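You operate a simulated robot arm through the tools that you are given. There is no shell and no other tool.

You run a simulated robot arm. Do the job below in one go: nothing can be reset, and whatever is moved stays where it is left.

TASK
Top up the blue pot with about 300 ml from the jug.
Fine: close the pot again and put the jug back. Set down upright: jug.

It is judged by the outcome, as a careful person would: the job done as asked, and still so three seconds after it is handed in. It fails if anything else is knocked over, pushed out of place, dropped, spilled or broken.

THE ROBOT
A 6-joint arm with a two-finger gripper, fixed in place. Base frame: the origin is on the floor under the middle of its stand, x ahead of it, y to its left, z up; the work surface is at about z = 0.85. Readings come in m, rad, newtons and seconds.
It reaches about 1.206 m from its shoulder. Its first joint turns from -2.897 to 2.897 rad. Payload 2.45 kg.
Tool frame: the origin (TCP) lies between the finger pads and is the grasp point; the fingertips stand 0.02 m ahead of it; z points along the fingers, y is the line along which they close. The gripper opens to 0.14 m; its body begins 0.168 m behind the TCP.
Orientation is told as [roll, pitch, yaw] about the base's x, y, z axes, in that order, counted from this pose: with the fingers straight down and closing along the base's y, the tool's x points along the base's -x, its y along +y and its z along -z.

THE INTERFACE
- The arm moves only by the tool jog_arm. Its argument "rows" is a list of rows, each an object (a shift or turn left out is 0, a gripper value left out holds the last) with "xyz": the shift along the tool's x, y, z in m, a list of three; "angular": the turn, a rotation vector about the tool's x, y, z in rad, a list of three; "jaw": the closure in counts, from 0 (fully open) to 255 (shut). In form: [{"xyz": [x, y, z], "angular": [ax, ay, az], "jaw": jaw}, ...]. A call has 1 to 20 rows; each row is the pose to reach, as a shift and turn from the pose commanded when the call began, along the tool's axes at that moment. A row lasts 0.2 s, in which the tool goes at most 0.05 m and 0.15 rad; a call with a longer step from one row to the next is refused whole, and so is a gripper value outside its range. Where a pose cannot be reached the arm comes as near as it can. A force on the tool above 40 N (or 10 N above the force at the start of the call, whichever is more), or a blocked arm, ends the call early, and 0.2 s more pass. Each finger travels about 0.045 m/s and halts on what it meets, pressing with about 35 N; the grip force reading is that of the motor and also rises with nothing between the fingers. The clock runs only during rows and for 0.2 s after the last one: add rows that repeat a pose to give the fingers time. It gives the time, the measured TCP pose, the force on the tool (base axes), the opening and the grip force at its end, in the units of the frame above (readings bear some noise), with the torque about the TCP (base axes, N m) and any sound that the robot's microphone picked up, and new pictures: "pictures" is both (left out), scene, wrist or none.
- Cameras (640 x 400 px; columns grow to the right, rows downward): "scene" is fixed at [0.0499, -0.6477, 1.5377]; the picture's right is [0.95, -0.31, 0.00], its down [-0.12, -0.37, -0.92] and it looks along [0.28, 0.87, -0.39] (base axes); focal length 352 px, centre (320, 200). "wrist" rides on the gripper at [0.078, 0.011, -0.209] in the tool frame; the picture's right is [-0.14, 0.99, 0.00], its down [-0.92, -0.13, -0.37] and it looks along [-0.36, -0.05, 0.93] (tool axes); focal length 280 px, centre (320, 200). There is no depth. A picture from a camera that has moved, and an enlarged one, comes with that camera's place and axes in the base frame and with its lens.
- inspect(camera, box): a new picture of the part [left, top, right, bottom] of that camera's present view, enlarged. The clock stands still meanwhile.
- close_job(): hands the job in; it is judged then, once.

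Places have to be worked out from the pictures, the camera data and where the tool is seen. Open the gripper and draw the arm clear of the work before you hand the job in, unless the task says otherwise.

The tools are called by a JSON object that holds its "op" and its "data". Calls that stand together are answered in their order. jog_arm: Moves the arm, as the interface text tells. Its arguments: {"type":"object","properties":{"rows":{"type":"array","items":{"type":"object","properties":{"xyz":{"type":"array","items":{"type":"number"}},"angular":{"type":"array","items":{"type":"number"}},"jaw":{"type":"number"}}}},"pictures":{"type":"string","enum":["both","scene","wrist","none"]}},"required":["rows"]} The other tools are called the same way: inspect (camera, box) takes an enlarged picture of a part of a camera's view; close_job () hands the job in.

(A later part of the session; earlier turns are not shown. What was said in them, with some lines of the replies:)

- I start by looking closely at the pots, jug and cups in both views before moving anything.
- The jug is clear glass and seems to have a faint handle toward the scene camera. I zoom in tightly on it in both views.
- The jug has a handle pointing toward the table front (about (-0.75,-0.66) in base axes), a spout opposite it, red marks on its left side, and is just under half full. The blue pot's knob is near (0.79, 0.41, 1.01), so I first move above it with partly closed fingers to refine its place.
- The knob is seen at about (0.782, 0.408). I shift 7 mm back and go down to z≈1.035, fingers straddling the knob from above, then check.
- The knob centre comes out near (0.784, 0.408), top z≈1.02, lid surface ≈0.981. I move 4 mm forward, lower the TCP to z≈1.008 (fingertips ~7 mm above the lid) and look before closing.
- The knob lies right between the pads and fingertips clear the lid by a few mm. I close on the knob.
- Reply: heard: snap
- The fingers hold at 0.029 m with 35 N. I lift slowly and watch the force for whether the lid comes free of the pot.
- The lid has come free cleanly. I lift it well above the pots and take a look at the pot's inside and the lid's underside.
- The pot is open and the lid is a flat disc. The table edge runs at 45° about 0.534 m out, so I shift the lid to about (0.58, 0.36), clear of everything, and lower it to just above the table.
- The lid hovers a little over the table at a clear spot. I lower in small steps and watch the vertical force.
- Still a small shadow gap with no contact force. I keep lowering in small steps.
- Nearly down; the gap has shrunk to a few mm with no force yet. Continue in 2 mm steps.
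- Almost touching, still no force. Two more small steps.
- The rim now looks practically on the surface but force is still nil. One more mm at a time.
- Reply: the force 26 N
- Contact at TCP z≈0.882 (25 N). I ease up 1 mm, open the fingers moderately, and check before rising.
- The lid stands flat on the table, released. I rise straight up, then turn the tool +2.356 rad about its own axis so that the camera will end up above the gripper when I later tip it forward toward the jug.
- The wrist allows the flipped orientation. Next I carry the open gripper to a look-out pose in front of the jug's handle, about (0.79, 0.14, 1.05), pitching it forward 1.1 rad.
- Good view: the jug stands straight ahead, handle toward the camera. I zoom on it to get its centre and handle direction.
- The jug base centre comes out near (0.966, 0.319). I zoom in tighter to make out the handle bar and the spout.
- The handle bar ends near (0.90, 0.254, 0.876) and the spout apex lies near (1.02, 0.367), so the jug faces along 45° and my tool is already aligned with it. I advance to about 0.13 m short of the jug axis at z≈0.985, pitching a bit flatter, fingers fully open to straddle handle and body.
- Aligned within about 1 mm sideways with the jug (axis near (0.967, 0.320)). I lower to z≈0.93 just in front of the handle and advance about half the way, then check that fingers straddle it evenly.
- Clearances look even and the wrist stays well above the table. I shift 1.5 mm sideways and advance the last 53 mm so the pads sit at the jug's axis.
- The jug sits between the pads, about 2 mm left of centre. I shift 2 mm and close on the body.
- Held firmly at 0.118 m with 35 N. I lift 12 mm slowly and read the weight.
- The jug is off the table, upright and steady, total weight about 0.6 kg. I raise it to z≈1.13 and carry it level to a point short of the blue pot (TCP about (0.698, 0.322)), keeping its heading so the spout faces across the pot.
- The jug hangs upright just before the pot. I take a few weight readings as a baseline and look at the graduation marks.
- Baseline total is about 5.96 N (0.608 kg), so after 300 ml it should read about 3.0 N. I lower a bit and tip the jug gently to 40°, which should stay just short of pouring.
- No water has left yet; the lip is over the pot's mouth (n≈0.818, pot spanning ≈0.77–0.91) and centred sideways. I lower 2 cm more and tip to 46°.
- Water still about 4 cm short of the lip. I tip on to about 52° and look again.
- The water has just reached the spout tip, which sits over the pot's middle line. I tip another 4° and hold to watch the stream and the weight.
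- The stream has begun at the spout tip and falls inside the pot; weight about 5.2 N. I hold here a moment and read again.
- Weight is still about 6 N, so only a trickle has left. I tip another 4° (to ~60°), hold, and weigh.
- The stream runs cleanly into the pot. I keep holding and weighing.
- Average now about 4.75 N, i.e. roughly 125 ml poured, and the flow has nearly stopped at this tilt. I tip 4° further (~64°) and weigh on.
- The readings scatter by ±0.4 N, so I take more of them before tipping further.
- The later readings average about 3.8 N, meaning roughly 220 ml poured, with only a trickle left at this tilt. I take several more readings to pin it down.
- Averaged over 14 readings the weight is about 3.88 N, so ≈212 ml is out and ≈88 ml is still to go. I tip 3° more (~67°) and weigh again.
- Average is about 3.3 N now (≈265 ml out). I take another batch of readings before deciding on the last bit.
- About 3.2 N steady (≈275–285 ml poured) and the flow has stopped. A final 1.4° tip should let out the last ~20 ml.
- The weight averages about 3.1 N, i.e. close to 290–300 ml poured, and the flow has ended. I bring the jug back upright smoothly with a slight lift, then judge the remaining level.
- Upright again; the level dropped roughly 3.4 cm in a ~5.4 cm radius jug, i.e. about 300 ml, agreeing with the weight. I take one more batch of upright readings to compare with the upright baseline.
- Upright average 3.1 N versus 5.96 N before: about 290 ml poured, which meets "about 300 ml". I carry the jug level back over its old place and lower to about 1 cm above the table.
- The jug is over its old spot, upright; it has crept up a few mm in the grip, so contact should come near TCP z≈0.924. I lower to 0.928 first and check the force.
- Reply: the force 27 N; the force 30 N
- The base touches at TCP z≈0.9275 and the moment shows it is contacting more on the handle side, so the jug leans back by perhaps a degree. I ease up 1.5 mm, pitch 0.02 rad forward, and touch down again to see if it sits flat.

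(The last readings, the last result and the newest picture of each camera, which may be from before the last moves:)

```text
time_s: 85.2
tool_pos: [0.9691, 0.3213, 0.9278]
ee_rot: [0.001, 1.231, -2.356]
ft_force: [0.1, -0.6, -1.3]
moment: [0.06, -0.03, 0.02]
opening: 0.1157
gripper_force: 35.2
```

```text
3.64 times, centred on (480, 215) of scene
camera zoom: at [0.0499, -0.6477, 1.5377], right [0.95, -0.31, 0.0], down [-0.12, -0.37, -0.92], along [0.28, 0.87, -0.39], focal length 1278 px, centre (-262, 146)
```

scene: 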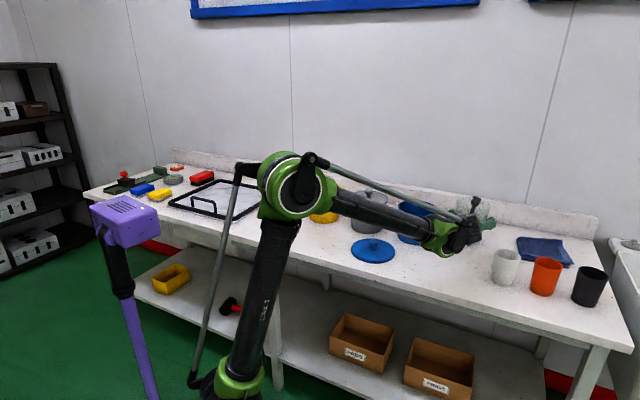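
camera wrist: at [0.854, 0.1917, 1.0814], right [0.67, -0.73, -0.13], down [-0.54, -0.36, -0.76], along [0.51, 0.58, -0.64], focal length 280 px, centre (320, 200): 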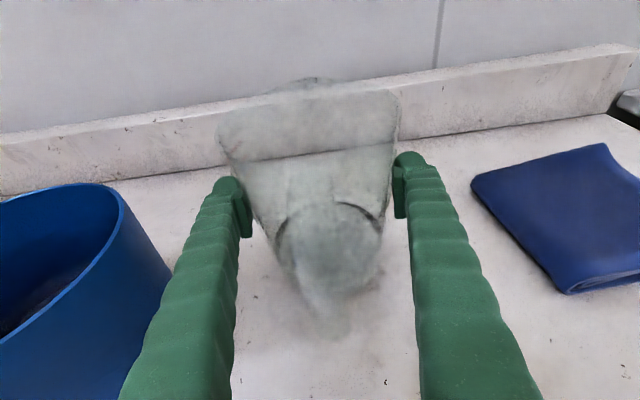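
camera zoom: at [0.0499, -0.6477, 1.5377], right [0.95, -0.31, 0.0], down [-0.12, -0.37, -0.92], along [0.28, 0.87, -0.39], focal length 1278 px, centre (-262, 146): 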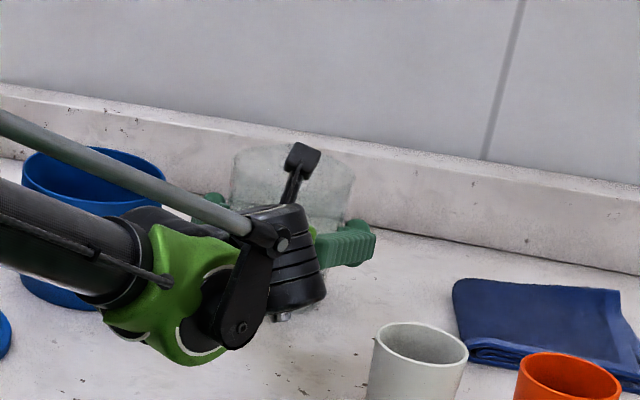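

Now nearly free again (−1.3 N). I lower another mm and read force and moment.

{"op": "jog_arm", "data": {"rows": [{"xyz": [-0.0006, 0, 0.0002], "jaw": 255}, {"xyz": [-0.0006, 0, 0.0002], "jaw": 255}], "pictures": "none"}}

{"op": "jog_arm", "data": {"rows": [{"xyz": [0, 0, 0], "jaw": 255}], "pictures": "none"}}

```text
time_s: 85.8
tool_pos: [0.9691, 0.3211, 0.9262]
ee_rot: [0.001, 1.231, -2.358]
ft_force: [2.2, 0.7, 4.8]
moment: [0.33, -0.44, -0.05]
opening: 0.1158
gripper_force: 34.9
```

```text
time_s: 86.2
tool_pos: [0.9691, 0.3208, 0.926]
ee_rot: [0.0, 1.231, -2.356]
ft_force: [1.8, -0.4, 3.7]
moment: [0.27, -0.36, -0.08]
opening: 0.1158
gripper_force: 34.6
```

Now the spout-side edge touches first, so 0.02 was too much. I ease up, pitch back 0.01 rad and touch down once more.

{"op": "jog_arm", "data": {"rows": [{"xyz": [0.0012, 0, -0.0004], "jaw": 255}, {"xyz": [0.0012, 0, -0.0004], "angular": [0, 0.01, 0], "jaw": 255}, {"xyz": [0.0012, 0, -0.0004], "angular": [0, 0.01, 0], "jaw": 255}], "pictures": "none"}}

{"op": "jog_arm", "data": {"rows": [{"xyz": [-0.0007, 0, 0.0002], "jaw": 255}, {"xyz": [-0.0013, 0, 0.0004], "jaw": 255}, {"xyz": [-0.0013, 0, 0.0004], "jaw": 255}], "pictures": "none"}}

{"op": "jog_arm", "data": {"rows": [{"xyz": [0, 0, 0], "jaw": 255}], "pictures": "none"}}

```text
time_s: 87.0
tool_pos: [0.9689, 0.3216, 0.9274]
ee_rot: [-0.002, 1.239, -2.358]
ft_force: [0.3, -0.6, -3.1]
moment: [-0.02, 0.04, -0.03]
opening: 0.1155
gripper_force: 34.3
```

```text
time_s: 87.8
tool_pos: [0.9706, 0.321, 0.9257]
ee_rot: [-0.001, 1.241, -2.358]
ft_force: [0.0, 1.6, -0.2]
moment: [0.21, 0.03, -0.07]
opening: 0.1156
gripper_force: 34.7
```

```text
time_s: 88.2
tool_pos: [0.9681, 0.3218, 0.9262]
ee_rot: [-0.002, 1.237, -2.358]
ft_force: [-0.4, 0.8, 0.4]
moment: [0.19, 0.13, 0.04]
opening: 0.115
gripper_force: 34.8
```

The base now rests with a small, nearly balanced contact force. I open the gripper fully and look.

{"op": "jog_arm", "data": {"rows": [{"xyz": [0, 0, 0], "jaw": 40}, {"xyz": [0, 0, 0], "jaw": 0}, {"xyz": [0, 0, 0], "jaw": 0}, {"xyz": [0, 0, 0], "jaw": 0}, {"xyz": [0, 0, 0], "jaw": 0}], "pictures": "both"}}

{"op": "inspect", "data": {"camera": "wrist", "box": [180, 60, 460, 320]}}

```text
time_s: 89.4
tool_pos: [0.9684, 0.3213, 0.9263]
ee_rot: [0.001, 1.24, -2.358]
ft_force: [-0.2, -0.1, -0.3]
moment: [0.0, -0.02, 0.03]
opening: 0.1397
gripper_force: 0.0
camera wrist: at [0.854, 0.1927, 1.0673], right [0.67, -0.73, -0.13], down [-0.55, -0.37, -0.75], along [0.5, 0.57, -0.65], focal length 280 px, centre (320, 200)
```

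scene: 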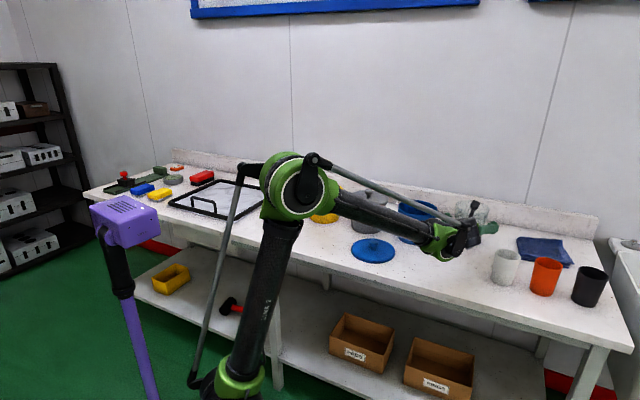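
wrist: 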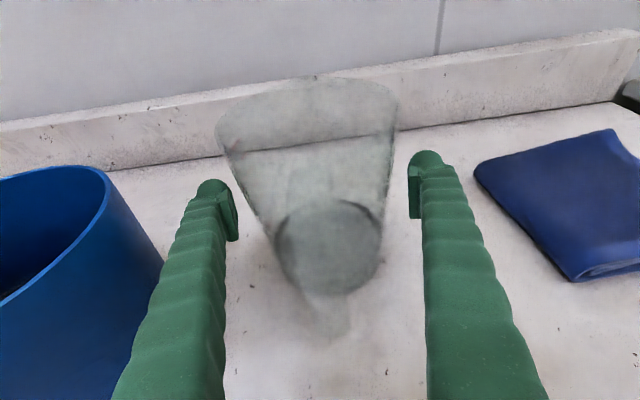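

```text
1.54 times, centred on (320, 190) of wrist
camera zoom: at [0.854, 0.1927, 1.0673], right [0.67, -0.73, -0.13], down [-0.55, -0.37, -0.75], along [0.5, 0.57, -0.65], focal length 431 px, centre (320, 215)
```

zoom: 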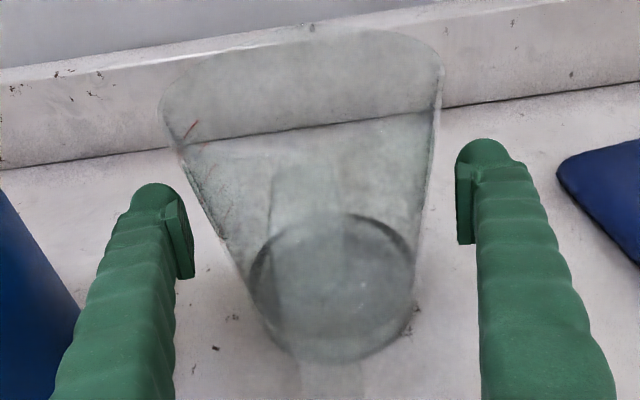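

The jug stands upright and released, with even gaps to both fingers. I withdraw straight back along the approach line, then up.

{"op": "jog_arm", "data": {"rows": [{"xyz": [-0.0065, 0, -0.0189], "jaw": 0}, {"xyz": [-0.0163, 0, -0.0473], "jaw": 0}, {"xyz": [-0.0263, 0, -0.0766], "jaw": 0}, {"xyz": [-0.0364, 0, -0.1059], "jaw": 0}, {"xyz": [-0.0075, 0, -0.1296], "jaw": 0}, {"xyz": [0.0302, 0, -0.1584], "jaw": 0}, {"xyz": [0.0662, 0, -0.1919], "jaw": 0}, {"xyz": [0.0662, 0, -0.1919], "jaw": 0}], "pictures": "both"}}

{"op": "inspect", "data": {"camera": "wrist", "box": [200, 80, 420, 240]}}

{"op": "inspect", "data": {"camera": "scene", "box": [430, 170, 550, 280]}}

```text
time_s: 91.2
tool_pos: [0.8535, 0.2053, 1.0539]
ee_rot: [0.0, 1.239, -2.356]
ft_force: [-0.6, -0.4, 0.0]
moment: [-0.02, -0.01, -0.03]
opening: 0.14
gripper_force: 0.0
camera wrist: at [0.7378, 0.0772, 1.1939], right [0.67, -0.73, -0.13], down [-0.55, -0.37, -0.75], along [0.5, 0.57, -0.65], focal length 280 px, centre (320, 200)
```

scene: 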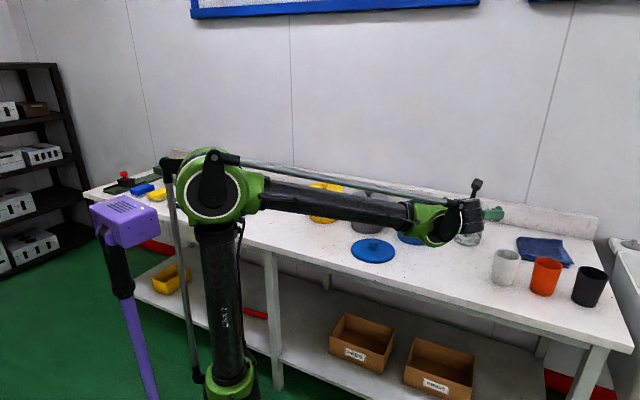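
wrist: 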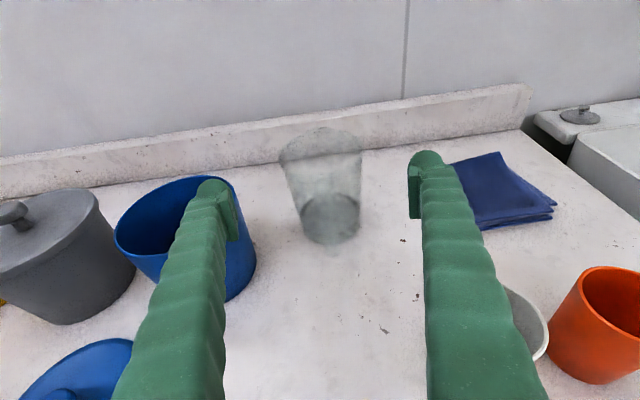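

```text
2.50 times, centred on (310, 160) of wrist
camera zoom: at [0.7378, 0.0772, 1.1939], right [0.67, -0.73, -0.13], down [-0.55, -0.37, -0.75], along [0.5, 0.57, -0.65], focal length 701 px, centre (345, 300)
```

zoom: 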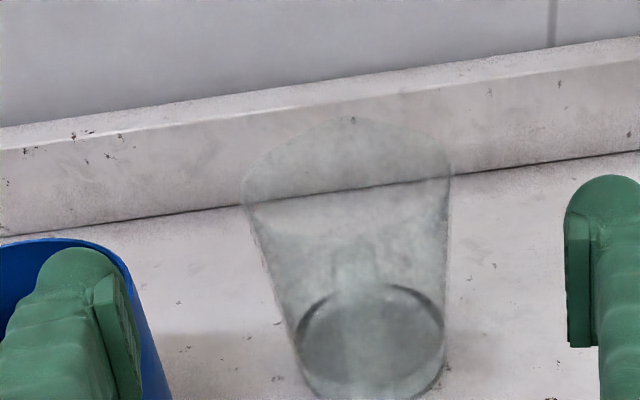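

```text
3.64 times, centred on (490, 225) of scene
camera zoom: at [0.0499, -0.6477, 1.5377], right [0.95, -0.31, 0.0], down [-0.12, -0.37, -0.92], along [0.28, 0.87, -0.39], focal length 1278 px, centre (-298, 109)
```

zoom: 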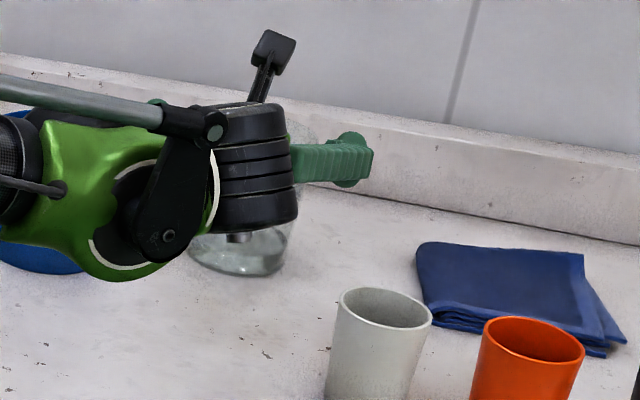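

The jug is back on its spot, upright, with its remaining water calm. Now I go for the lid: move back above it while bringing the tool vertical.

{"op": "jog_arm", "data": {"rows": [{"xyz": [0.0095, -0.0302, -0.0125], "angular": [0, -0.124, 0], "jaw": 0}, {"xyz": [0.0191, -0.0605, -0.025], "angular": [0, -0.248, 0], "jaw": 0}, {"xyz": [0.0286, -0.0907, -0.0375], "angular": [0, -0.372, 0], "jaw": 0}, {"xyz": [0.0382, -0.121, -0.05], "angular": [0, -0.496, 0], "jaw": 0}, {"xyz": [0.0478, -0.1512, -0.0626], "angular": [0, -0.62, 0], "jaw": 0}, {"xyz": [0.0573, -0.1814, -0.0751], "angular": [0, -0.744, 0], "jaw": 0}, {"xyz": [0.0669, -0.2117, -0.0876], "angular": [0, -0.868, 0], "jaw": 0}, {"xyz": [0.0764, -0.2419, -0.1], "angular": [0, -0.992, 0], "jaw": 60}, {"xyz": [0.086, -0.2722, -0.1126], "angular": [0, -1.116, 0], "jaw": 100}, {"xyz": [0.0955, -0.3024, -0.1251], "angular": [0, -1.24, 0], "jaw": 120}, {"xyz": [0.0955, -0.3024, -0.1251], "angular": [0, -1.24, 0], "jaw": 120}], "pictures": "both"}}

```text
time_s: 93.6
tool_pos: [0.5798, 0.3612, 1.1837]
ee_rot: [0.001, -0.003, -2.357]
ft_force: [-0.4, 0.1, -0.5]
moment: [0.0, 0.0, -0.01]
opening: 0.0741
gripper_force: 0.0
camera wrist: at [0.643, 0.4094, 1.3911], right [0.6, -0.8, 0.0], down [-0.74, -0.56, 0.37], along [-0.29, -0.22, -0.93], focal length 280 px, centre (320, 200)
```

scene: 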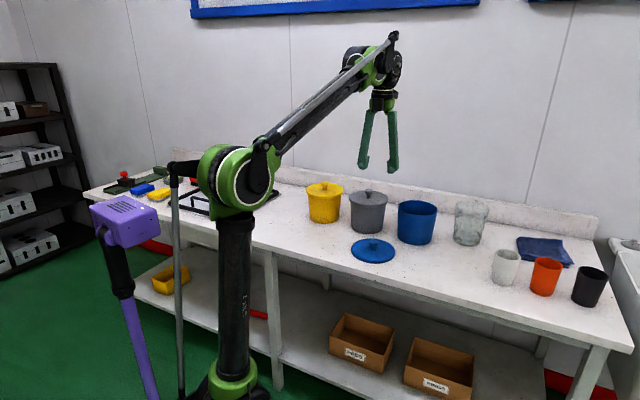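
wrist: 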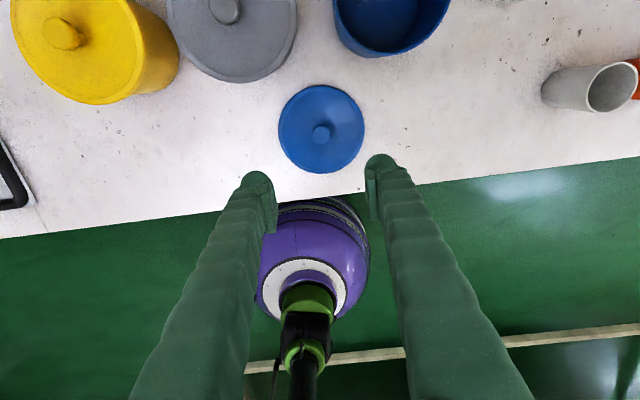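

Clear view now; I check the jug and pot from the scene camera, and turn the tool back to its original yaw over the lid.

{"op": "inspect", "data": {"camera": "scene", "box": [390, 180, 510, 260]}}

{"op": "jog_arm", "data": {"rows": [{"angular": [0, 0, -0.13], "jaw": 120}, {"angular": [0, 0, -0.27], "jaw": 120}, {"angular": [0, 0, -0.41], "jaw": 120}, {"angular": [0, 0, -0.55], "jaw": 120}, {"angular": [0, 0, -0.69], "jaw": 120}, {"angular": [0, 0, -0.83], "jaw": 120}, {"angular": [0, 0, -0.97], "jaw": 120}, {"angular": [0, 0, -1.11], "jaw": 120}, {"angular": [0, 0, -1.25], "jaw": 120}, {"angular": [0, 0, -1.39], "jaw": 120}, {"angular": [0, 0, -1.53], "jaw": 120}, {"angular": [0, 0, -1.67], "jaw": 120}, {"angular": [0, 0, -1.81], "jaw": 120}, {"angular": [0, 0, -1.95], "jaw": 120}, {"angular": [0, 0, -2.09], "jaw": 120}, {"angular": [0, 0, -2.23], "jaw": 120}, {"angular": [0, 0, -2.356], "jaw": 120}, {"angular": [0, 0, -2.356], "jaw": 120}], "pictures": "wrist"}}

```text
5.00 times, centred on (450, 220) of scene
camera zoom: at [0.0499, -0.6477, 1.5377], right [0.95, -0.31, 0.0], down [-0.12, -0.37, -0.92], along [0.28, 0.87, -0.39], focal length 1758 px, centre (-330, 100)
```

zoom: 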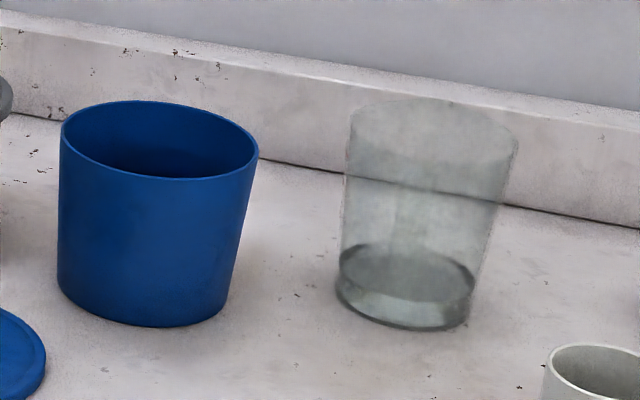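

```text
time_s: 97.4
tool_pos: [0.5798, 0.3595, 1.182]
ee_rot: [-0.001, 0.001, 0.001]
ft_force: [-0.5, 0.2, -0.6]
moment: [0.0, -0.01, 0.02]
opening: 0.0741
gripper_force: 0.0
camera wrist: at [0.5011, 0.3711, 1.391], right [0.14, 0.99, 0.0], down [0.92, -0.13, 0.37], along [0.36, -0.05, -0.93], focal length 280 px, centre (320, 200)
```

wrist: 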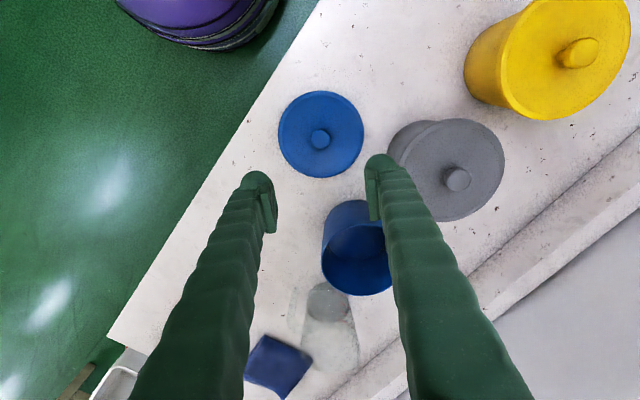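

The jug stands upright with its level about 3 cm lower than before, and no spill is visible. The knob is exactly under the TCP at (0.580, 0.360); I lower to just above grip height and check.

{"op": "jog_arm", "data": {"rows": [{"xyz": [0, 0, 0.045], "jaw": 120}, {"xyz": [0, 0, 0.09], "jaw": 120}, {"xyz": [0, 0, 0.135], "jaw": 120}, {"xyz": [0, 0, 0.18], "jaw": 120}, {"xyz": [0, 0, 0.22], "jaw": 120}, {"xyz": [0, 0, 0.25], "jaw": 120}, {"xyz": [0, 0, 0.27], "jaw": 120}, {"xyz": [0, 0, 0.27], "jaw": 120}], "pictures": "wrist"}}

{"op": "inspect", "data": {"camera": "wrist", "box": [230, 120, 410, 270]}}

{"op": "inspect", "data": {"camera": "scene", "box": [330, 200, 410, 270]}}

```text
time_s: 99.2
tool_pos: [0.5782, 0.3599, 0.9106]
ee_rot: [-0.001, -0.001, 0.002]
ft_force: [0.9, -0.5, 0.2]
moment: [0.0, -0.01, -0.01]
opening: 0.0739
gripper_force: 0.0
camera wrist: at [0.4994, 0.3714, 1.1192], right [0.14, 0.99, 0.0], down [0.92, -0.13, 0.37], along [0.36, -0.05, -0.93], focal length 280 px, centre (320, 200)
```

wrist: 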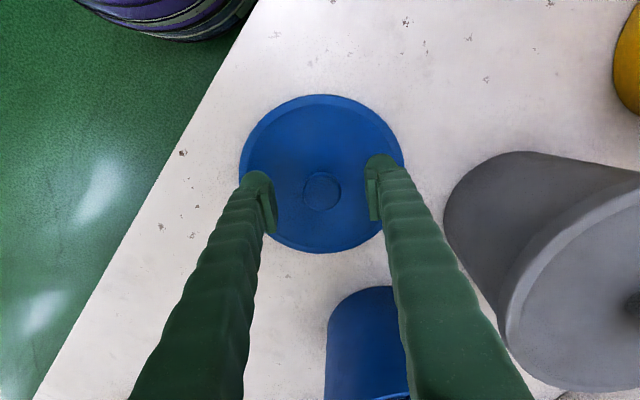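

```text
2.67 times, centred on (320, 195) of wrist
camera zoom: at [0.4994, 0.3714, 1.1192], right [0.14, 0.99, 0.0], down [0.92, -0.13, 0.37], along [0.36, -0.05, -0.93], focal length 748 px, centre (320, 213)
```

zoom: 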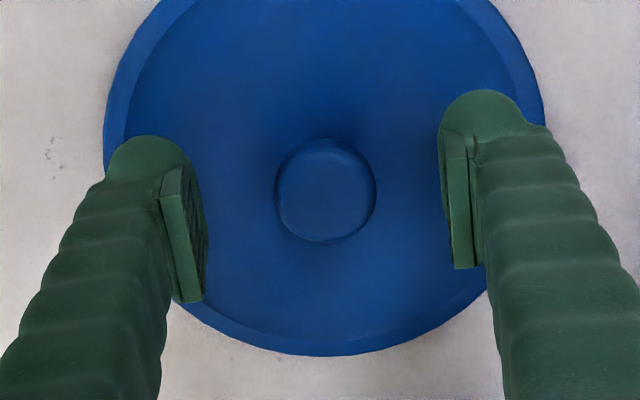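

```text
5.71 times, centred on (370, 235) of scene
camera zoom: at [0.0499, -0.6477, 1.5377], right [0.95, -0.31, 0.0], down [-0.12, -0.37, -0.92], along [0.28, 0.87, -0.39], focal length 2009 px, centre (34, 0)
```

zoom: 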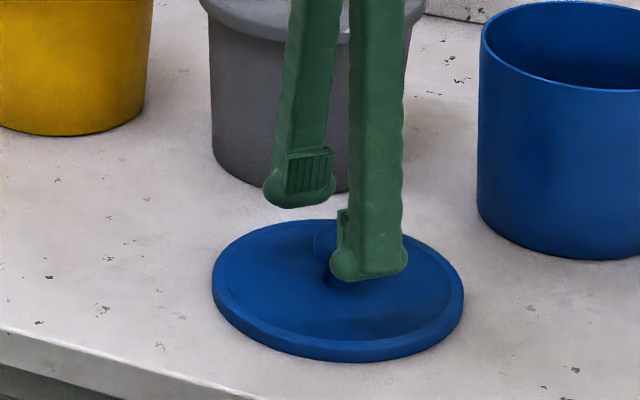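

Well centred. I go down the remaining 28 mm and close on the knob.

{"op": "jog_arm", "data": {"rows": [{"xyz": [0, 0, 0.012], "jaw": 120}, {"xyz": [0, 0, 0.022], "jaw": 120}, {"xyz": [0, 0, 0.028], "jaw": 120}, {"xyz": [0, 0, 0.028], "jaw": 120}], "pictures": "none"}}

{"op": "jog_arm", "data": {"rows": [{"jaw": 255}, {"jaw": 255}, {"jaw": 255}, {"jaw": 255}, {"jaw": 255}], "pictures": "wrist"}}

{"op": "inspect", "data": {"camera": "scene", "box": [330, 200, 410, 270]}}

```text
time_s: 100.2
tool_pos: [0.5783, 0.3589, 0.8841]
ee_rot: [0.0, 0.001, 0.0]
ft_force: [0.4, 0.0, 0.2]
moment: [-0.01, -0.01, 0.02]
opening: 0.0741
gripper_force: 0.1
```

```text
time_s: 101.4
tool_pos: [0.5777, 0.3594, 0.8841]
ee_rot: [0.001, 0.001, 0.0]
ft_force: [-0.1, -0.5, 0.6]
moment: [-0.04, 0.04, -0.02]
opening: 0.0287
gripper_force: 35.0
camera wrist: at [0.4998, 0.3705, 1.0926], right [0.14, 0.99, 0.0], down [0.92, -0.13, 0.37], along [0.36, -0.05, -0.93], focal length 280 px, centre (320, 200)
```

wrist: 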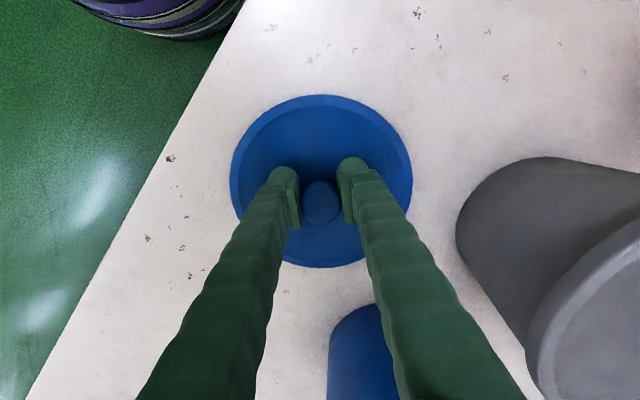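

```text
5.71 times, centred on (370, 235) of scene
camera zoom: at [0.0499, -0.6477, 1.5377], right [0.95, -0.31, 0.0], down [-0.12, -0.37, -0.92], along [0.28, 0.87, -0.39], focal length 2009 px, centre (34, 0)
```

zoom: 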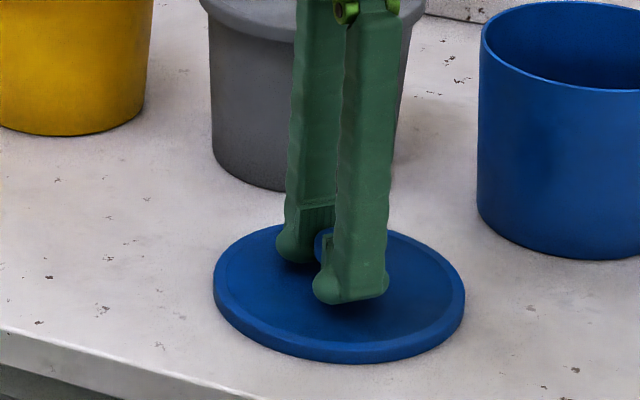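

Gripped as before (lid looks the same relative to the fingers). I lift it, carry it over the blue pot, and lower to about 2.5 cm above seating height.

{"op": "jog_arm", "data": {"rows": [{"xyz": [0, 0, -0.02], "jaw": 255}, {"xyz": [0, 0, -0.06], "jaw": 255}, {"xyz": [0, 0, -0.105], "jaw": 255}, {"xyz": [0, 0, -0.15], "jaw": 255}, {"xyz": [0, 0, -0.195], "jaw": 255}, {"xyz": [0, 0, -0.236], "jaw": 255}, {"xyz": [-0.025, 0.0057, -0.24], "jaw": 255}, {"xyz": [-0.065, 0.0149, -0.24], "jaw": 255}, {"xyz": [-0.105, 0.0241, -0.24], "jaw": 255}, {"xyz": [-0.145, 0.0333, -0.24], "jaw": 255}, {"xyz": [-0.182, 0.0418, -0.24], "jaw": 255}, {"xyz": [-0.2057, 0.0473, -0.24], "jaw": 255}, {"xyz": [-0.2057, 0.0473, -0.24], "jaw": 255}, {"xyz": [-0.2057, 0.0473, -0.2], "jaw": 255}, {"xyz": [-0.2057, 0.0473, -0.17], "jaw": 255}, {"xyz": [-0.2057, 0.0473, -0.15], "jaw": 255}, {"xyz": [-0.2057, 0.0473, -0.15], "jaw": 255}], "pictures": "both"}}

{"op": "inspect", "data": {"camera": "scene", "box": [370, 160, 470, 260]}}

{"op": "inspect", "data": {"camera": "wrist", "box": [200, 60, 440, 300]}}

```text
time_s: 105.0
tool_pos: [0.7863, 0.4087, 1.0338]
ee_rot: [0.001, 0.001, 0.001]
ft_force: [0.0, 0.8, -0.8]
moment: [0.0, 0.02, 0.03]
opening: 0.0294
gripper_force: 34.9
camera wrist: at [0.7076, 0.4194, 1.2419], right [0.14, 0.99, 0.0], down [0.92, -0.13, 0.37], along [0.36, -0.05, -0.93], focal length 280 px, centre (320, 200)
```

scene: 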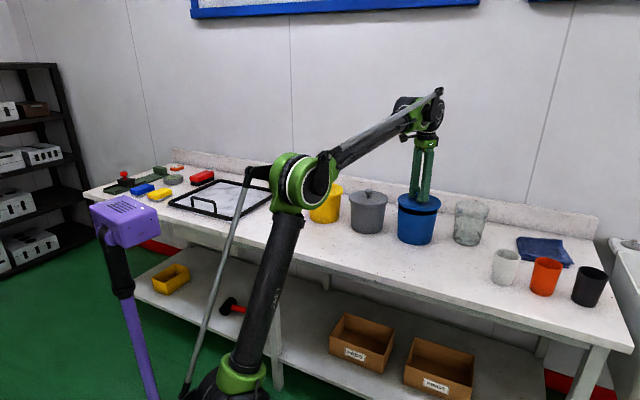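
wrist: 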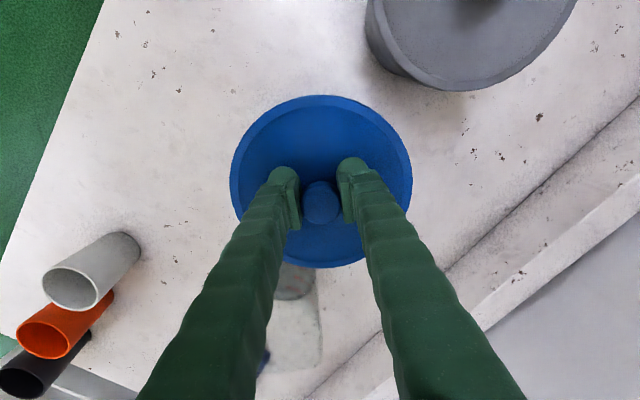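

```text
4.00 times, centred on (420, 210) of scene
camera zoom: at [0.0499, -0.6477, 1.5377], right [0.95, -0.31, 0.0], down [-0.12, -0.37, -0.92], along [0.28, 0.87, -0.39], focal length 1406 px, centre (-80, 160)
```

zoom: 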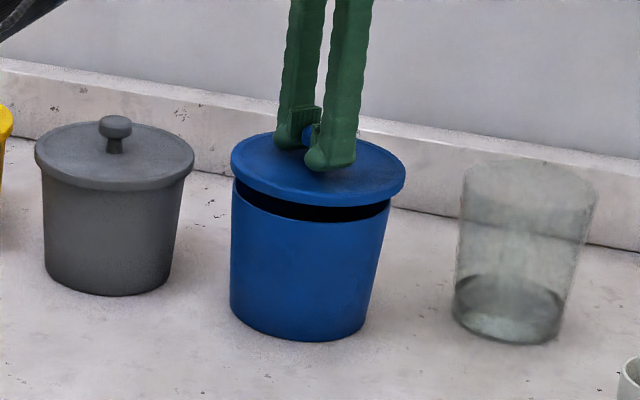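

```text
1.67 times, centred on (320, 180) of wrist
camera zoom: at [0.7076, 0.4194, 1.2419], right [0.14, 0.99, 0.0], down [0.92, -0.13, 0.37], along [0.36, -0.05, -0.93], focal length 467 px, centre (320, 233)
```

zoom: 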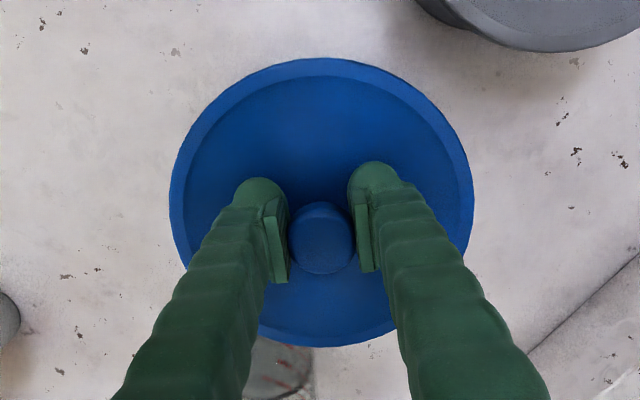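

The lid is centred above the rim. I lower to about 5 mm above seating, then approach in small steps with force checks.

{"op": "jog_arm", "data": {"rows": [{"xyz": [0, 0, 0.008], "jaw": 255}, {"xyz": [0, 0, 0.015], "jaw": 255}, {"xyz": [0, 0, 0.019], "jaw": 255}, {"xyz": [0, 0, 0.019], "jaw": 255}], "pictures": "none"}}

{"op": "inspect", "data": {"camera": "scene", "box": [380, 180, 460, 250]}}

{"op": "jog_arm", "data": {"rows": [{"xyz": [0, 0, 0.0015], "jaw": 255}, {"xyz": [0, 0, 0.003], "jaw": 255}], "pictures": "none"}}

{"op": "inspect", "data": {"camera": "scene", "box": [380, 180, 460, 250]}}

```text
time_s: 106.0
tool_pos: [0.7883, 0.4061, 1.016]
ee_rot: [0.001, -0.002, 0.0]
ft_force: [0.1, -0.2, -1.0]
moment: [-0.01, 0.02, -0.02]
opening: 0.0292
gripper_force: 35.0
```

```text
5.71 times, centred on (420, 215) of scene
camera zoom: at [0.0499, -0.6477, 1.5377], right [0.95, -0.31, 0.0], down [-0.12, -0.37, -0.92], along [0.28, 0.87, -0.39], focal length 2009 px, centre (-251, 114)
```

zoom: 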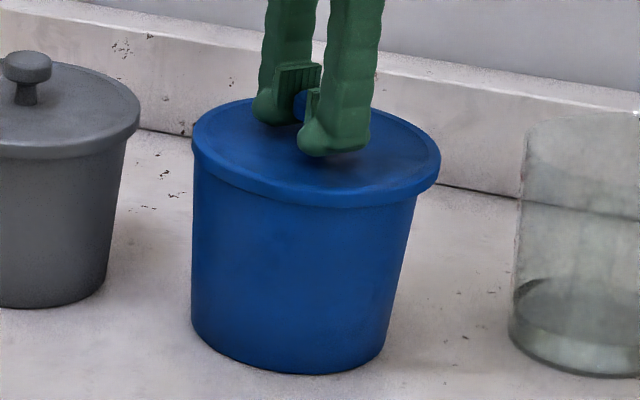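

```text
time_s: 106.6
tool_pos: [0.7863, 0.4062, 1.0126]
ee_rot: [-0.001, 0.001, -0.001]
ft_force: [5.8, 1.5, 16.3]
moment: [-0.06, 0.88, -0.06]
opening: 0.029
gripper_force: 34.9
```

```text
5.71 times, centred on (420, 215) of scene
camera zoom: at [0.0499, -0.6477, 1.5377], right [0.95, -0.31, 0.0], down [-0.12, -0.37, -0.92], along [0.28, 0.87, -0.39], focal length 2009 px, centre (-251, 114)
```

zoom: 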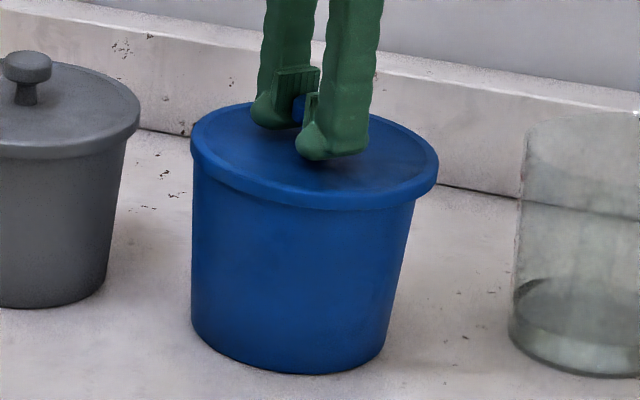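

The lid met the rim early (16 N, moment from the near side), and compared with the original picture it sits ~3 mm too far in +x — my regrip was that much off. I lift 5 mm, shift 3.5 mm back in x, and try again.

{"op": "jog_arm", "data": {"rows": [{"xyz": [0, 0, -0.003], "jaw": 255}, {"xyz": [0.001, 0, -0.006], "jaw": 255}, {"xyz": [0.0035, 0, -0.006], "jaw": 255}, {"xyz": [0.0035, 0, -0.006], "jaw": 255}], "pictures": "none"}}

{"op": "inspect", "data": {"camera": "scene", "box": [380, 170, 460, 250]}}

{"op": "jog_arm", "data": {"rows": [{"xyz": [0, 0, 0.003], "jaw": 255}, {"xyz": [0, 0, 0.005], "jaw": 255}, {"xyz": [0, 0, 0.005], "jaw": 255}], "pictures": "none"}}

{"op": "inspect", "data": {"camera": "scene", "box": [380, 170, 460, 250]}}

```text
time_s: 107.6
tool_pos: [0.7825, 0.408, 1.0182]
ee_rot: [0.0, 0.0, -0.001]
ft_force: [0.4, -1.1, 0.4]
moment: [-0.03, 0.03, -0.04]
opening: 0.0289
gripper_force: 34.8
```

```text
5.00 times, centred on (420, 210) of scene
camera zoom: at [0.0499, -0.6477, 1.5377], right [0.95, -0.31, 0.0], down [-0.12, -0.37, -0.92], along [0.28, 0.87, -0.39], focal length 1758 px, centre (-180, 150)
```

zoom: 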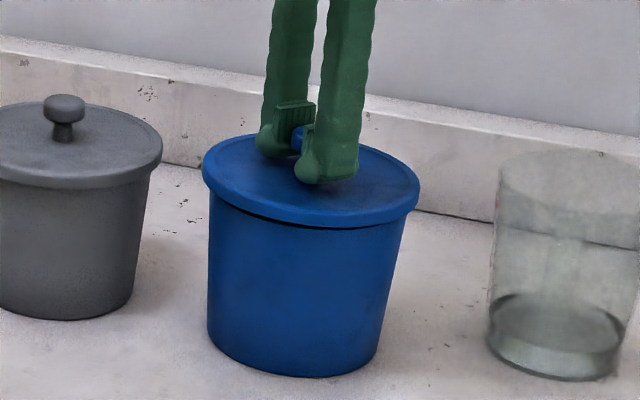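

```text
time_s: 108.4
tool_pos: [0.7824, 0.407, 1.0139]
ee_rot: [-0.001, 0.0, 0.001]
ft_force: [0.5, -0.5, 0.8]
moment: [0.01, 0.02, -0.01]
opening: 0.0289
gripper_force: 35.4
```

```text
5.00 times, centred on (420, 210) of scene
camera zoom: at [0.0499, -0.6477, 1.5377], right [0.95, -0.31, 0.0], down [-0.12, -0.37, -0.92], along [0.28, 0.87, -0.39], focal length 1758 px, centre (-180, 150)
```

zoom: 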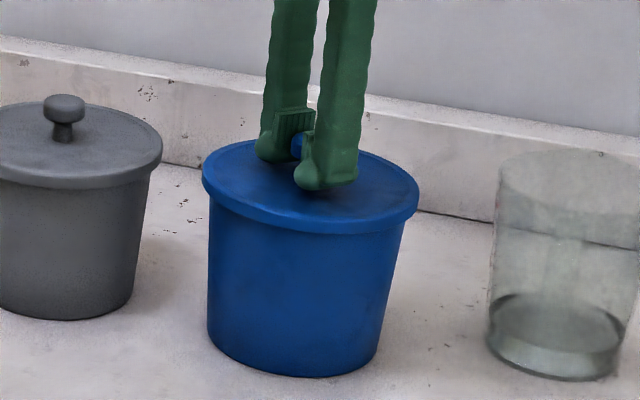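

The lid now spans exactly the original columns (202–419) and there is no contact yet. I continue in 1–2 mm steps.

{"op": "jog_arm", "data": {"rows": [{"xyz": [0, 0, 0.001], "jaw": 255}, {"xyz": [0, 0, 0.002], "jaw": 255}], "pictures": "none"}}

{"op": "jog_arm", "data": {"rows": [{"xyz": [0, 0, 0.001], "jaw": 255}, {"xyz": [0, 0, 0.001], "jaw": 255}], "pictures": "none"}}

{"op": "inspect", "data": {"camera": "scene", "box": [380, 170, 460, 250]}}

```text
time_s: 109.0
tool_pos: [0.7826, 0.409, 1.0103]
ee_rot: [0.0, -0.001, 0.0]
ft_force: [0.7, 0.5, -0.9]
moment: [0.03, 0.0, -0.02]
opening: 0.0291
gripper_force: 35.2
```

```text
time_s: 109.6
tool_pos: [0.7827, 0.4065, 1.0104]
ee_rot: [-0.002, -0.001, 0.001]
ft_force: [-0.5, 0.5, -0.3]
moment: [0.02, -0.01, -0.02]
opening: 0.029
gripper_force: 35.2
```

```text
5.00 times, centred on (420, 210) of scene
camera zoom: at [0.0499, -0.6477, 1.5377], right [0.95, -0.31, 0.0], down [-0.12, -0.37, -0.92], along [0.28, 0.87, -0.39], focal length 1758 px, centre (-180, 150)
```

zoom: 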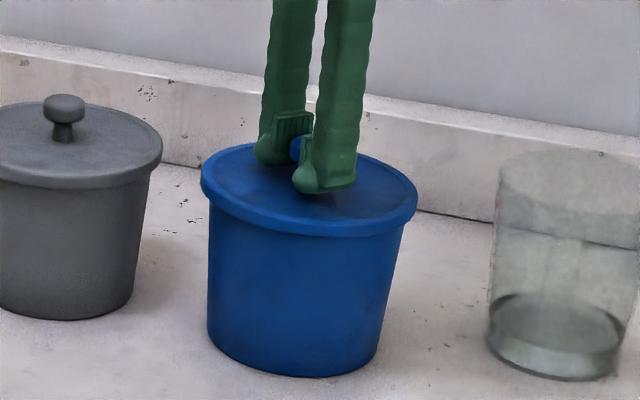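

Still no force; about 1 mm remains by the picture. One more mm at a time.

{"op": "jog_arm", "data": {"rows": [{"xyz": [0, 0, 0.001], "jaw": 255}, {"xyz": [0, 0, 0.001], "jaw": 255}], "pictures": "none"}}

{"op": "inspect", "data": {"camera": "scene", "box": [380, 170, 460, 250]}}

```text
time_s: 110.2
tool_pos: [0.7802, 0.4073, 1.0094]
ee_rot: [0.0, 0.0, 0.0]
ft_force: [2.0, 0.8, 8.4]
moment: [0.16, -0.76, -0.04]
opening: 0.0292
gripper_force: 34.5
```

```text
5.00 times, centred on (420, 210) of scene
camera zoom: at [0.0499, -0.6477, 1.5377], right [0.95, -0.31, 0.0], down [-0.12, -0.37, -0.92], along [0.28, 0.87, -0.39], focal length 1758 px, centre (-180, 150)
```

zoom: 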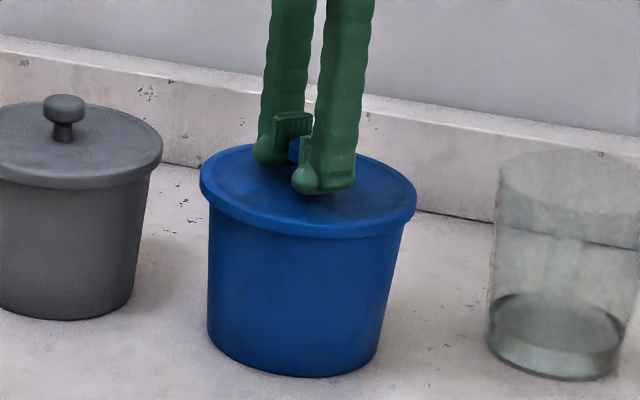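

Contact now at z≈1.009, the expected seat height, but on the far edge only; the lid appears ~1.5 mm toward −x. I ease up 2 mm, shift 1.2 mm forward, and set down again.

{"op": "jog_arm", "data": {"rows": [{"xyz": [0, 0, -0.002], "jaw": 255}, {"xyz": [-0.0012, 0, -0.002], "jaw": 255}, {"xyz": [-0.0012, 0, -0.002], "jaw": 255}], "pictures": "none"}}

{"op": "jog_arm", "data": {"rows": [{"xyz": [0, 0, 0.001], "jaw": 255}, {"xyz": [0, 0, 0.0015], "jaw": 255}, {"xyz": [0, 0, 0.0015], "jaw": 255}], "pictures": "none"}}

{"op": "jog_arm", "data": {"rows": [{"xyz": [0, 0, 0.0007], "jaw": 255}, {"xyz": [0, 0, 0.0007], "jaw": 255}], "pictures": "wrist"}}

{"op": "inspect", "data": {"camera": "scene", "box": [380, 170, 460, 250]}}

```text
time_s: 111.0
tool_pos: [0.783, 0.4077, 1.0114]
ee_rot: [-0.001, 0.0, -0.001]
ft_force: [0.2, -0.7, -0.4]
moment: [-0.01, -0.02, -0.03]
opening: 0.0293
gripper_force: 34.8
```

```text
time_s: 111.8
tool_pos: [0.7837, 0.4073, 1.0113]
ee_rot: [0.001, 0.0, 0.0]
ft_force: [-0.7, 0.6, -0.3]
moment: [0.0, -0.03, 0.0]
opening: 0.0294
gripper_force: 35.3
```

```text
time_s: 112.4
tool_pos: [0.7838, 0.4082, 1.0101]
ee_rot: [0.001, 0.001, 0.0]
ft_force: [-0.3, 0.2, -0.7]
moment: [0.02, 0.0, 0.0]
opening: 0.0291
gripper_force: 34.8
camera wrist: at [0.7049, 0.4191, 1.2178], right [0.14, 0.99, 0.0], down [0.92, -0.13, 0.37], along [0.36, -0.05, -0.93], focal length 280 px, centre (320, 200)
```

wrist: 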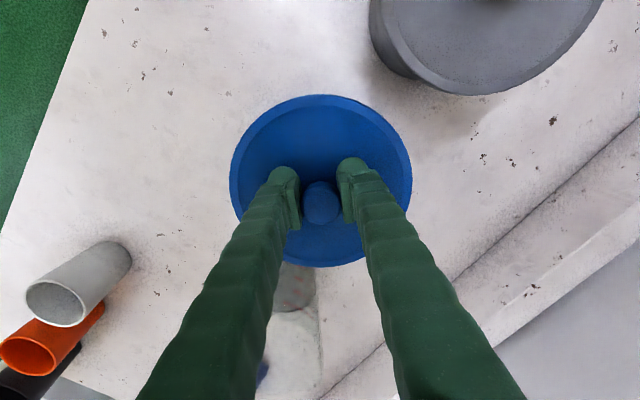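

```text
5.00 times, centred on (420, 210) of scene
camera zoom: at [0.0499, -0.6477, 1.5377], right [0.95, -0.31, 0.0], down [-0.12, -0.37, -0.92], along [0.28, 0.87, -0.39], focal length 1758 px, centre (-180, 150)
```

zoom: 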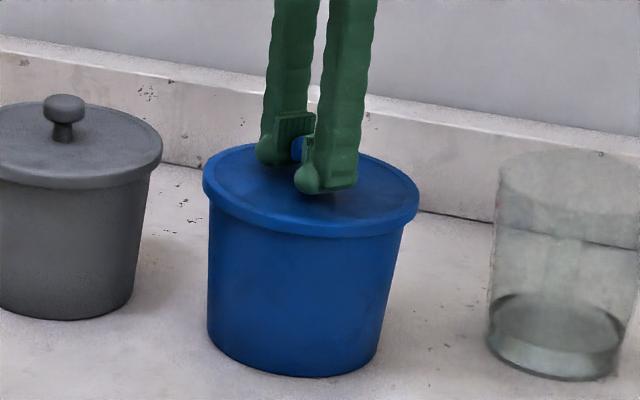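

The lid spans 202–419 again, just like when it was seated originally. I continue down in sub-mm steps.

{"op": "jog_arm", "data": {"rows": [{"xyz": [0, 0, 0.0008], "jaw": 255}, {"xyz": [0, 0, 0.0008], "jaw": 255}], "pictures": "none"}}

{"op": "jog_arm", "data": {"rows": [{"xyz": [0, 0, 0.0008], "jaw": 255}, {"xyz": [0, 0, 0.0008], "jaw": 255}], "pictures": "none"}}

{"op": "inspect", "data": {"camera": "scene", "box": [380, 170, 460, 250]}}

```text
time_s: 113.0
tool_pos: [0.783, 0.4075, 1.0088]
ee_rot: [0.001, 0.0, 0.0]
ft_force: [-4.7, -4.0, 5.5]
moment: [-0.03, -0.37, -0.03]
opening: 0.0291
gripper_force: 34.7
heard: snap
```

```text
time_s: 113.6
tool_pos: [0.7826, 0.4073, 1.0083]
ee_rot: [0.001, 0.0, 0.0]
ft_force: [-10.0, -6.7, 18.2]
moment: [0.01, -0.11, -0.04]
opening: 0.029
gripper_force: 34.4
```

```text
5.00 times, centred on (420, 210) of scene
camera zoom: at [0.0499, -0.6477, 1.5377], right [0.95, -0.31, 0.0], down [-0.12, -0.37, -0.92], along [0.28, 0.87, -0.39], focal length 1758 px, centre (-180, 150)
```

zoom: 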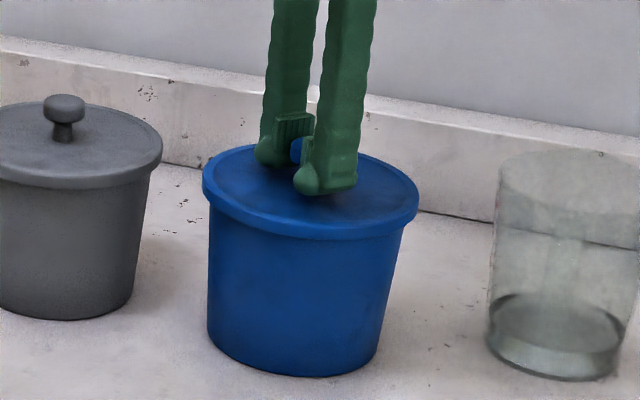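

A snap was heard and the load is now balanced (moment near zero): the lid is seated. I ease the pressure off slightly and open the fingers.

{"op": "jog_arm", "data": {"rows": [{"xyz": [0, 0, -0.0008], "jaw": 255}, {"xyz": [0, 0, -0.0008], "jaw": 180}, {"xyz": [0, 0, -0.0008], "jaw": 120}, {"xyz": [0, 0, -0.0008], "jaw": 120}, {"xyz": [0, 0, -0.0008], "jaw": 120}, {"xyz": [0, 0, -0.0008], "jaw": 120}], "pictures": "wrist"}}

{"op": "inspect", "data": {"camera": "scene", "box": [380, 170, 460, 250]}}

{"op": "inspect", "data": {"camera": "wrist", "box": [200, 60, 440, 300]}}

```text
time_s: 115.0
tool_pos: [0.7849, 0.4068, 1.0089]
ee_rot: [-0.001, 0.0, 0.0]
ft_force: [0.4, -0.1, -0.7]
moment: [0.01, 0.01, 0.0]
opening: 0.0742
gripper_force: 0.0
camera wrist: at [0.7059, 0.4193, 1.2166], right [0.14, 0.99, 0.0], down [0.92, -0.13, 0.37], along [0.36, -0.05, -0.93], focal length 280 px, centre (320, 200)
```

wrist: 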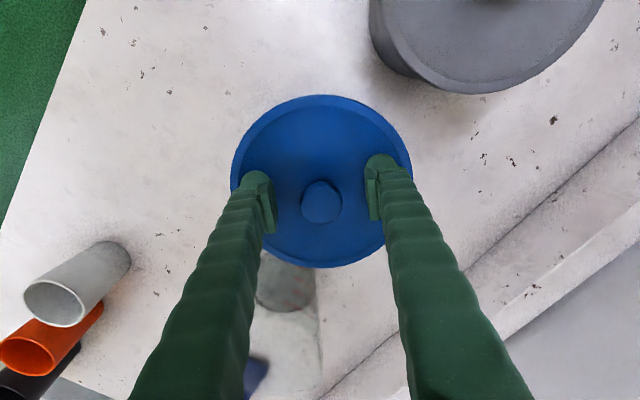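

```text
5.00 times, centred on (420, 210) of scene
camera zoom: at [0.0499, -0.6477, 1.5377], right [0.95, -0.31, 0.0], down [-0.12, -0.37, -0.92], along [0.28, 0.87, -0.39], focal length 1758 px, centre (-180, 150)
```

zoom: 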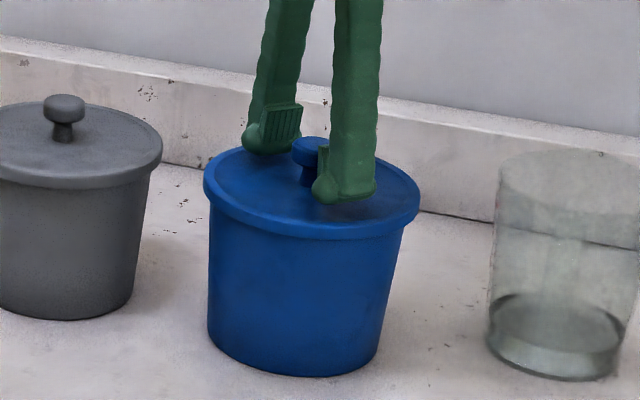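

```text
1.67 times, centred on (320, 180) of wrist
camera zoom: at [0.7059, 0.4193, 1.2166], right [0.14, 0.99, 0.0], down [0.92, -0.13, 0.37], along [0.36, -0.05, -0.93], focal length 467 px, centre (320, 233)
```

zoom: 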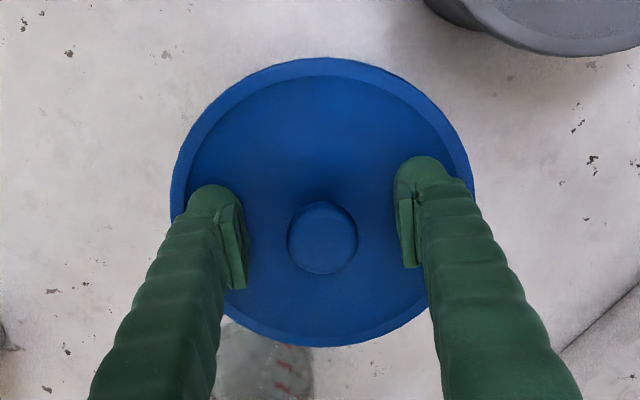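

The lid sits as it did at the start and the fingers are clear of the knob. I rise straight up and draw the arm back to its starting area with the gripper open.

{"op": "jog_arm", "data": {"rows": [{"xyz": [0, 0, -0.03], "jaw": 120}, {"xyz": [0, 0, -0.07], "jaw": 120}, {"xyz": [0, 0, -0.115], "jaw": 80}, {"xyz": [0, 0, -0.16], "jaw": 0}, {"xyz": [0.03, -0.007, -0.19], "jaw": 0}, {"xyz": [0.07, -0.016, -0.21], "jaw": 0}, {"xyz": [0.11, -0.025, -0.23], "jaw": 0}, {"xyz": [0.15, -0.034, -0.245], "jaw": 0}, {"xyz": [0.19, -0.043, -0.255], "jaw": 0}, {"xyz": [0.23, -0.052, -0.265], "jaw": 0}, {"xyz": [0.26, -0.058, -0.265], "jaw": 0}, {"xyz": [0.26, -0.058, -0.265], "jaw": 0}], "pictures": "both"}}

{"op": "inspect", "data": {"camera": "scene", "box": [290, 160, 450, 260]}}

{"op": "inspect", "data": {"camera": "scene", "box": [430, 180, 630, 320]}}

{"op": "inspect", "data": {"camera": "wrist", "box": [200, 180, 440, 400]}}

```text
time_s: 117.6
tool_pos: [0.5247, 0.3497, 1.2706]
ee_rot: [0.0, 0.001, 0.001]
ft_force: [0.5, 0.2, 0.2]
moment: [-0.03, 0.02, 0.01]
opening: 0.14
gripper_force: 0.0
camera wrist: at [0.4452, 0.362, 1.4799], right [0.14, 0.99, 0.0], down [0.92, -0.13, 0.37], along [0.36, -0.05, -0.93], focal length 280 px, centre (320, 200)
```

scene: 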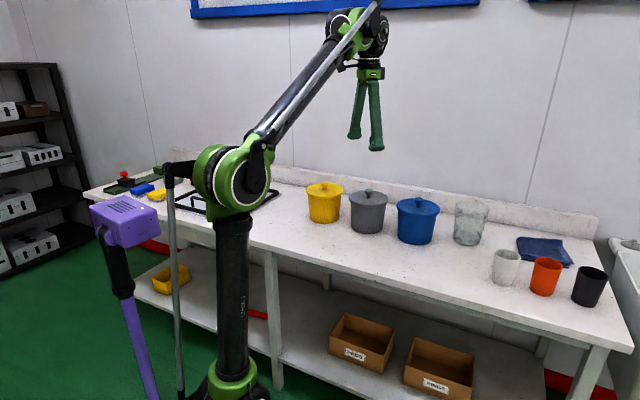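
wrist: 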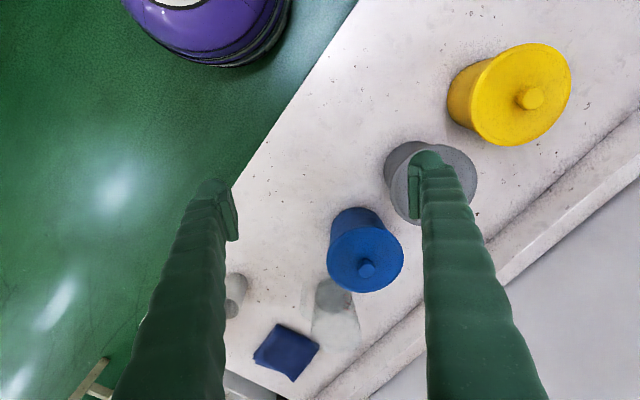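

```text
4.00 times, centred on (370, 210) of scene
camera zoom: at [0.0499, -0.6477, 1.5377], right [0.95, -0.31, 0.0], down [-0.12, -0.37, -0.92], along [0.28, 0.87, -0.39], focal length 1406 px, centre (120, 160)
```

zoom: 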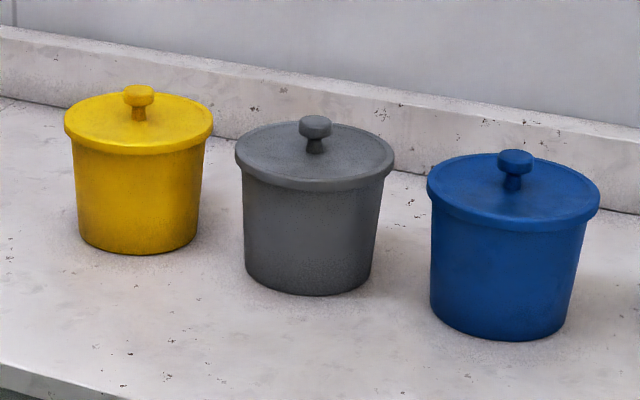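

```text
2.86 times, centred on (530, 250) of scene
camera zoom: at [0.0499, -0.6477, 1.5377], right [0.95, -0.31, 0.0], down [-0.12, -0.37, -0.92], along [0.28, 0.87, -0.39], focal length 1004 px, centre (-280, 57)
```

zoom: 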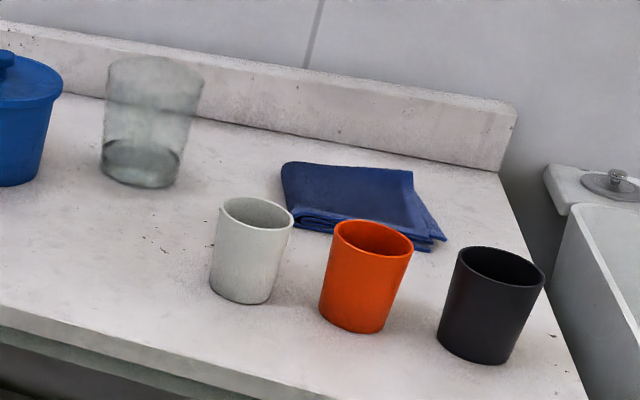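

```text
1.82 times, centred on (320, 290) of wrist
camera zoom: at [0.4452, 0.362, 1.4799], right [0.14, 0.99, 0.0], down [0.92, -0.13, 0.37], along [0.36, -0.05, -0.93], focal length 510 px, centre (320, 36)
```

zoom: 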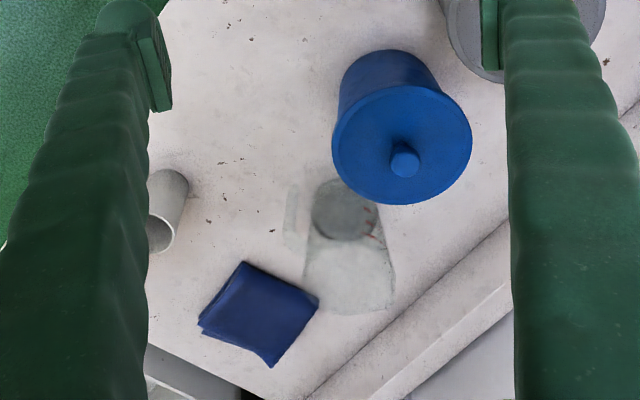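

Pots, cups and cloth stand as at the start. The blue pot's lid is seated and the jug is upright on its old spot, with about 290–300 ml less in it. No spill shows on the table, and the arm is clear with the gripper open, so I hand the job in.

{"op": "close_job", "data": {}}

```text
The job is handed in.
```

I poured about 290 ml from the jug into the blue pot, closed the pot and put the jug back upright on its old spot. The job is handed in.

- **Amount poured:** the weight of the held jug fell from about 5.96 N to 3.11 N, which is about 290 ml. The readings vary enough that it could be off by about 20 ml either way. The drop in the jug's water level, about 3 cm, agrees with this.
- **Lid:** my first try at closing the pot caught on the near edge, because I had picked the lid up about 3 mm off. I lifted it, shifted it back and set it down again. It then snapped into place and looks the same as it did at the start.
- **Jug:** it slipped a few millimetres in the grip during the pour. I levelled it before letting go, and it is standing steady.
- **Everything else:** the final pictures show the other pots, the cups and the cloth where they were, and no water on the table. The arm is back near its starting position with the gripper open.
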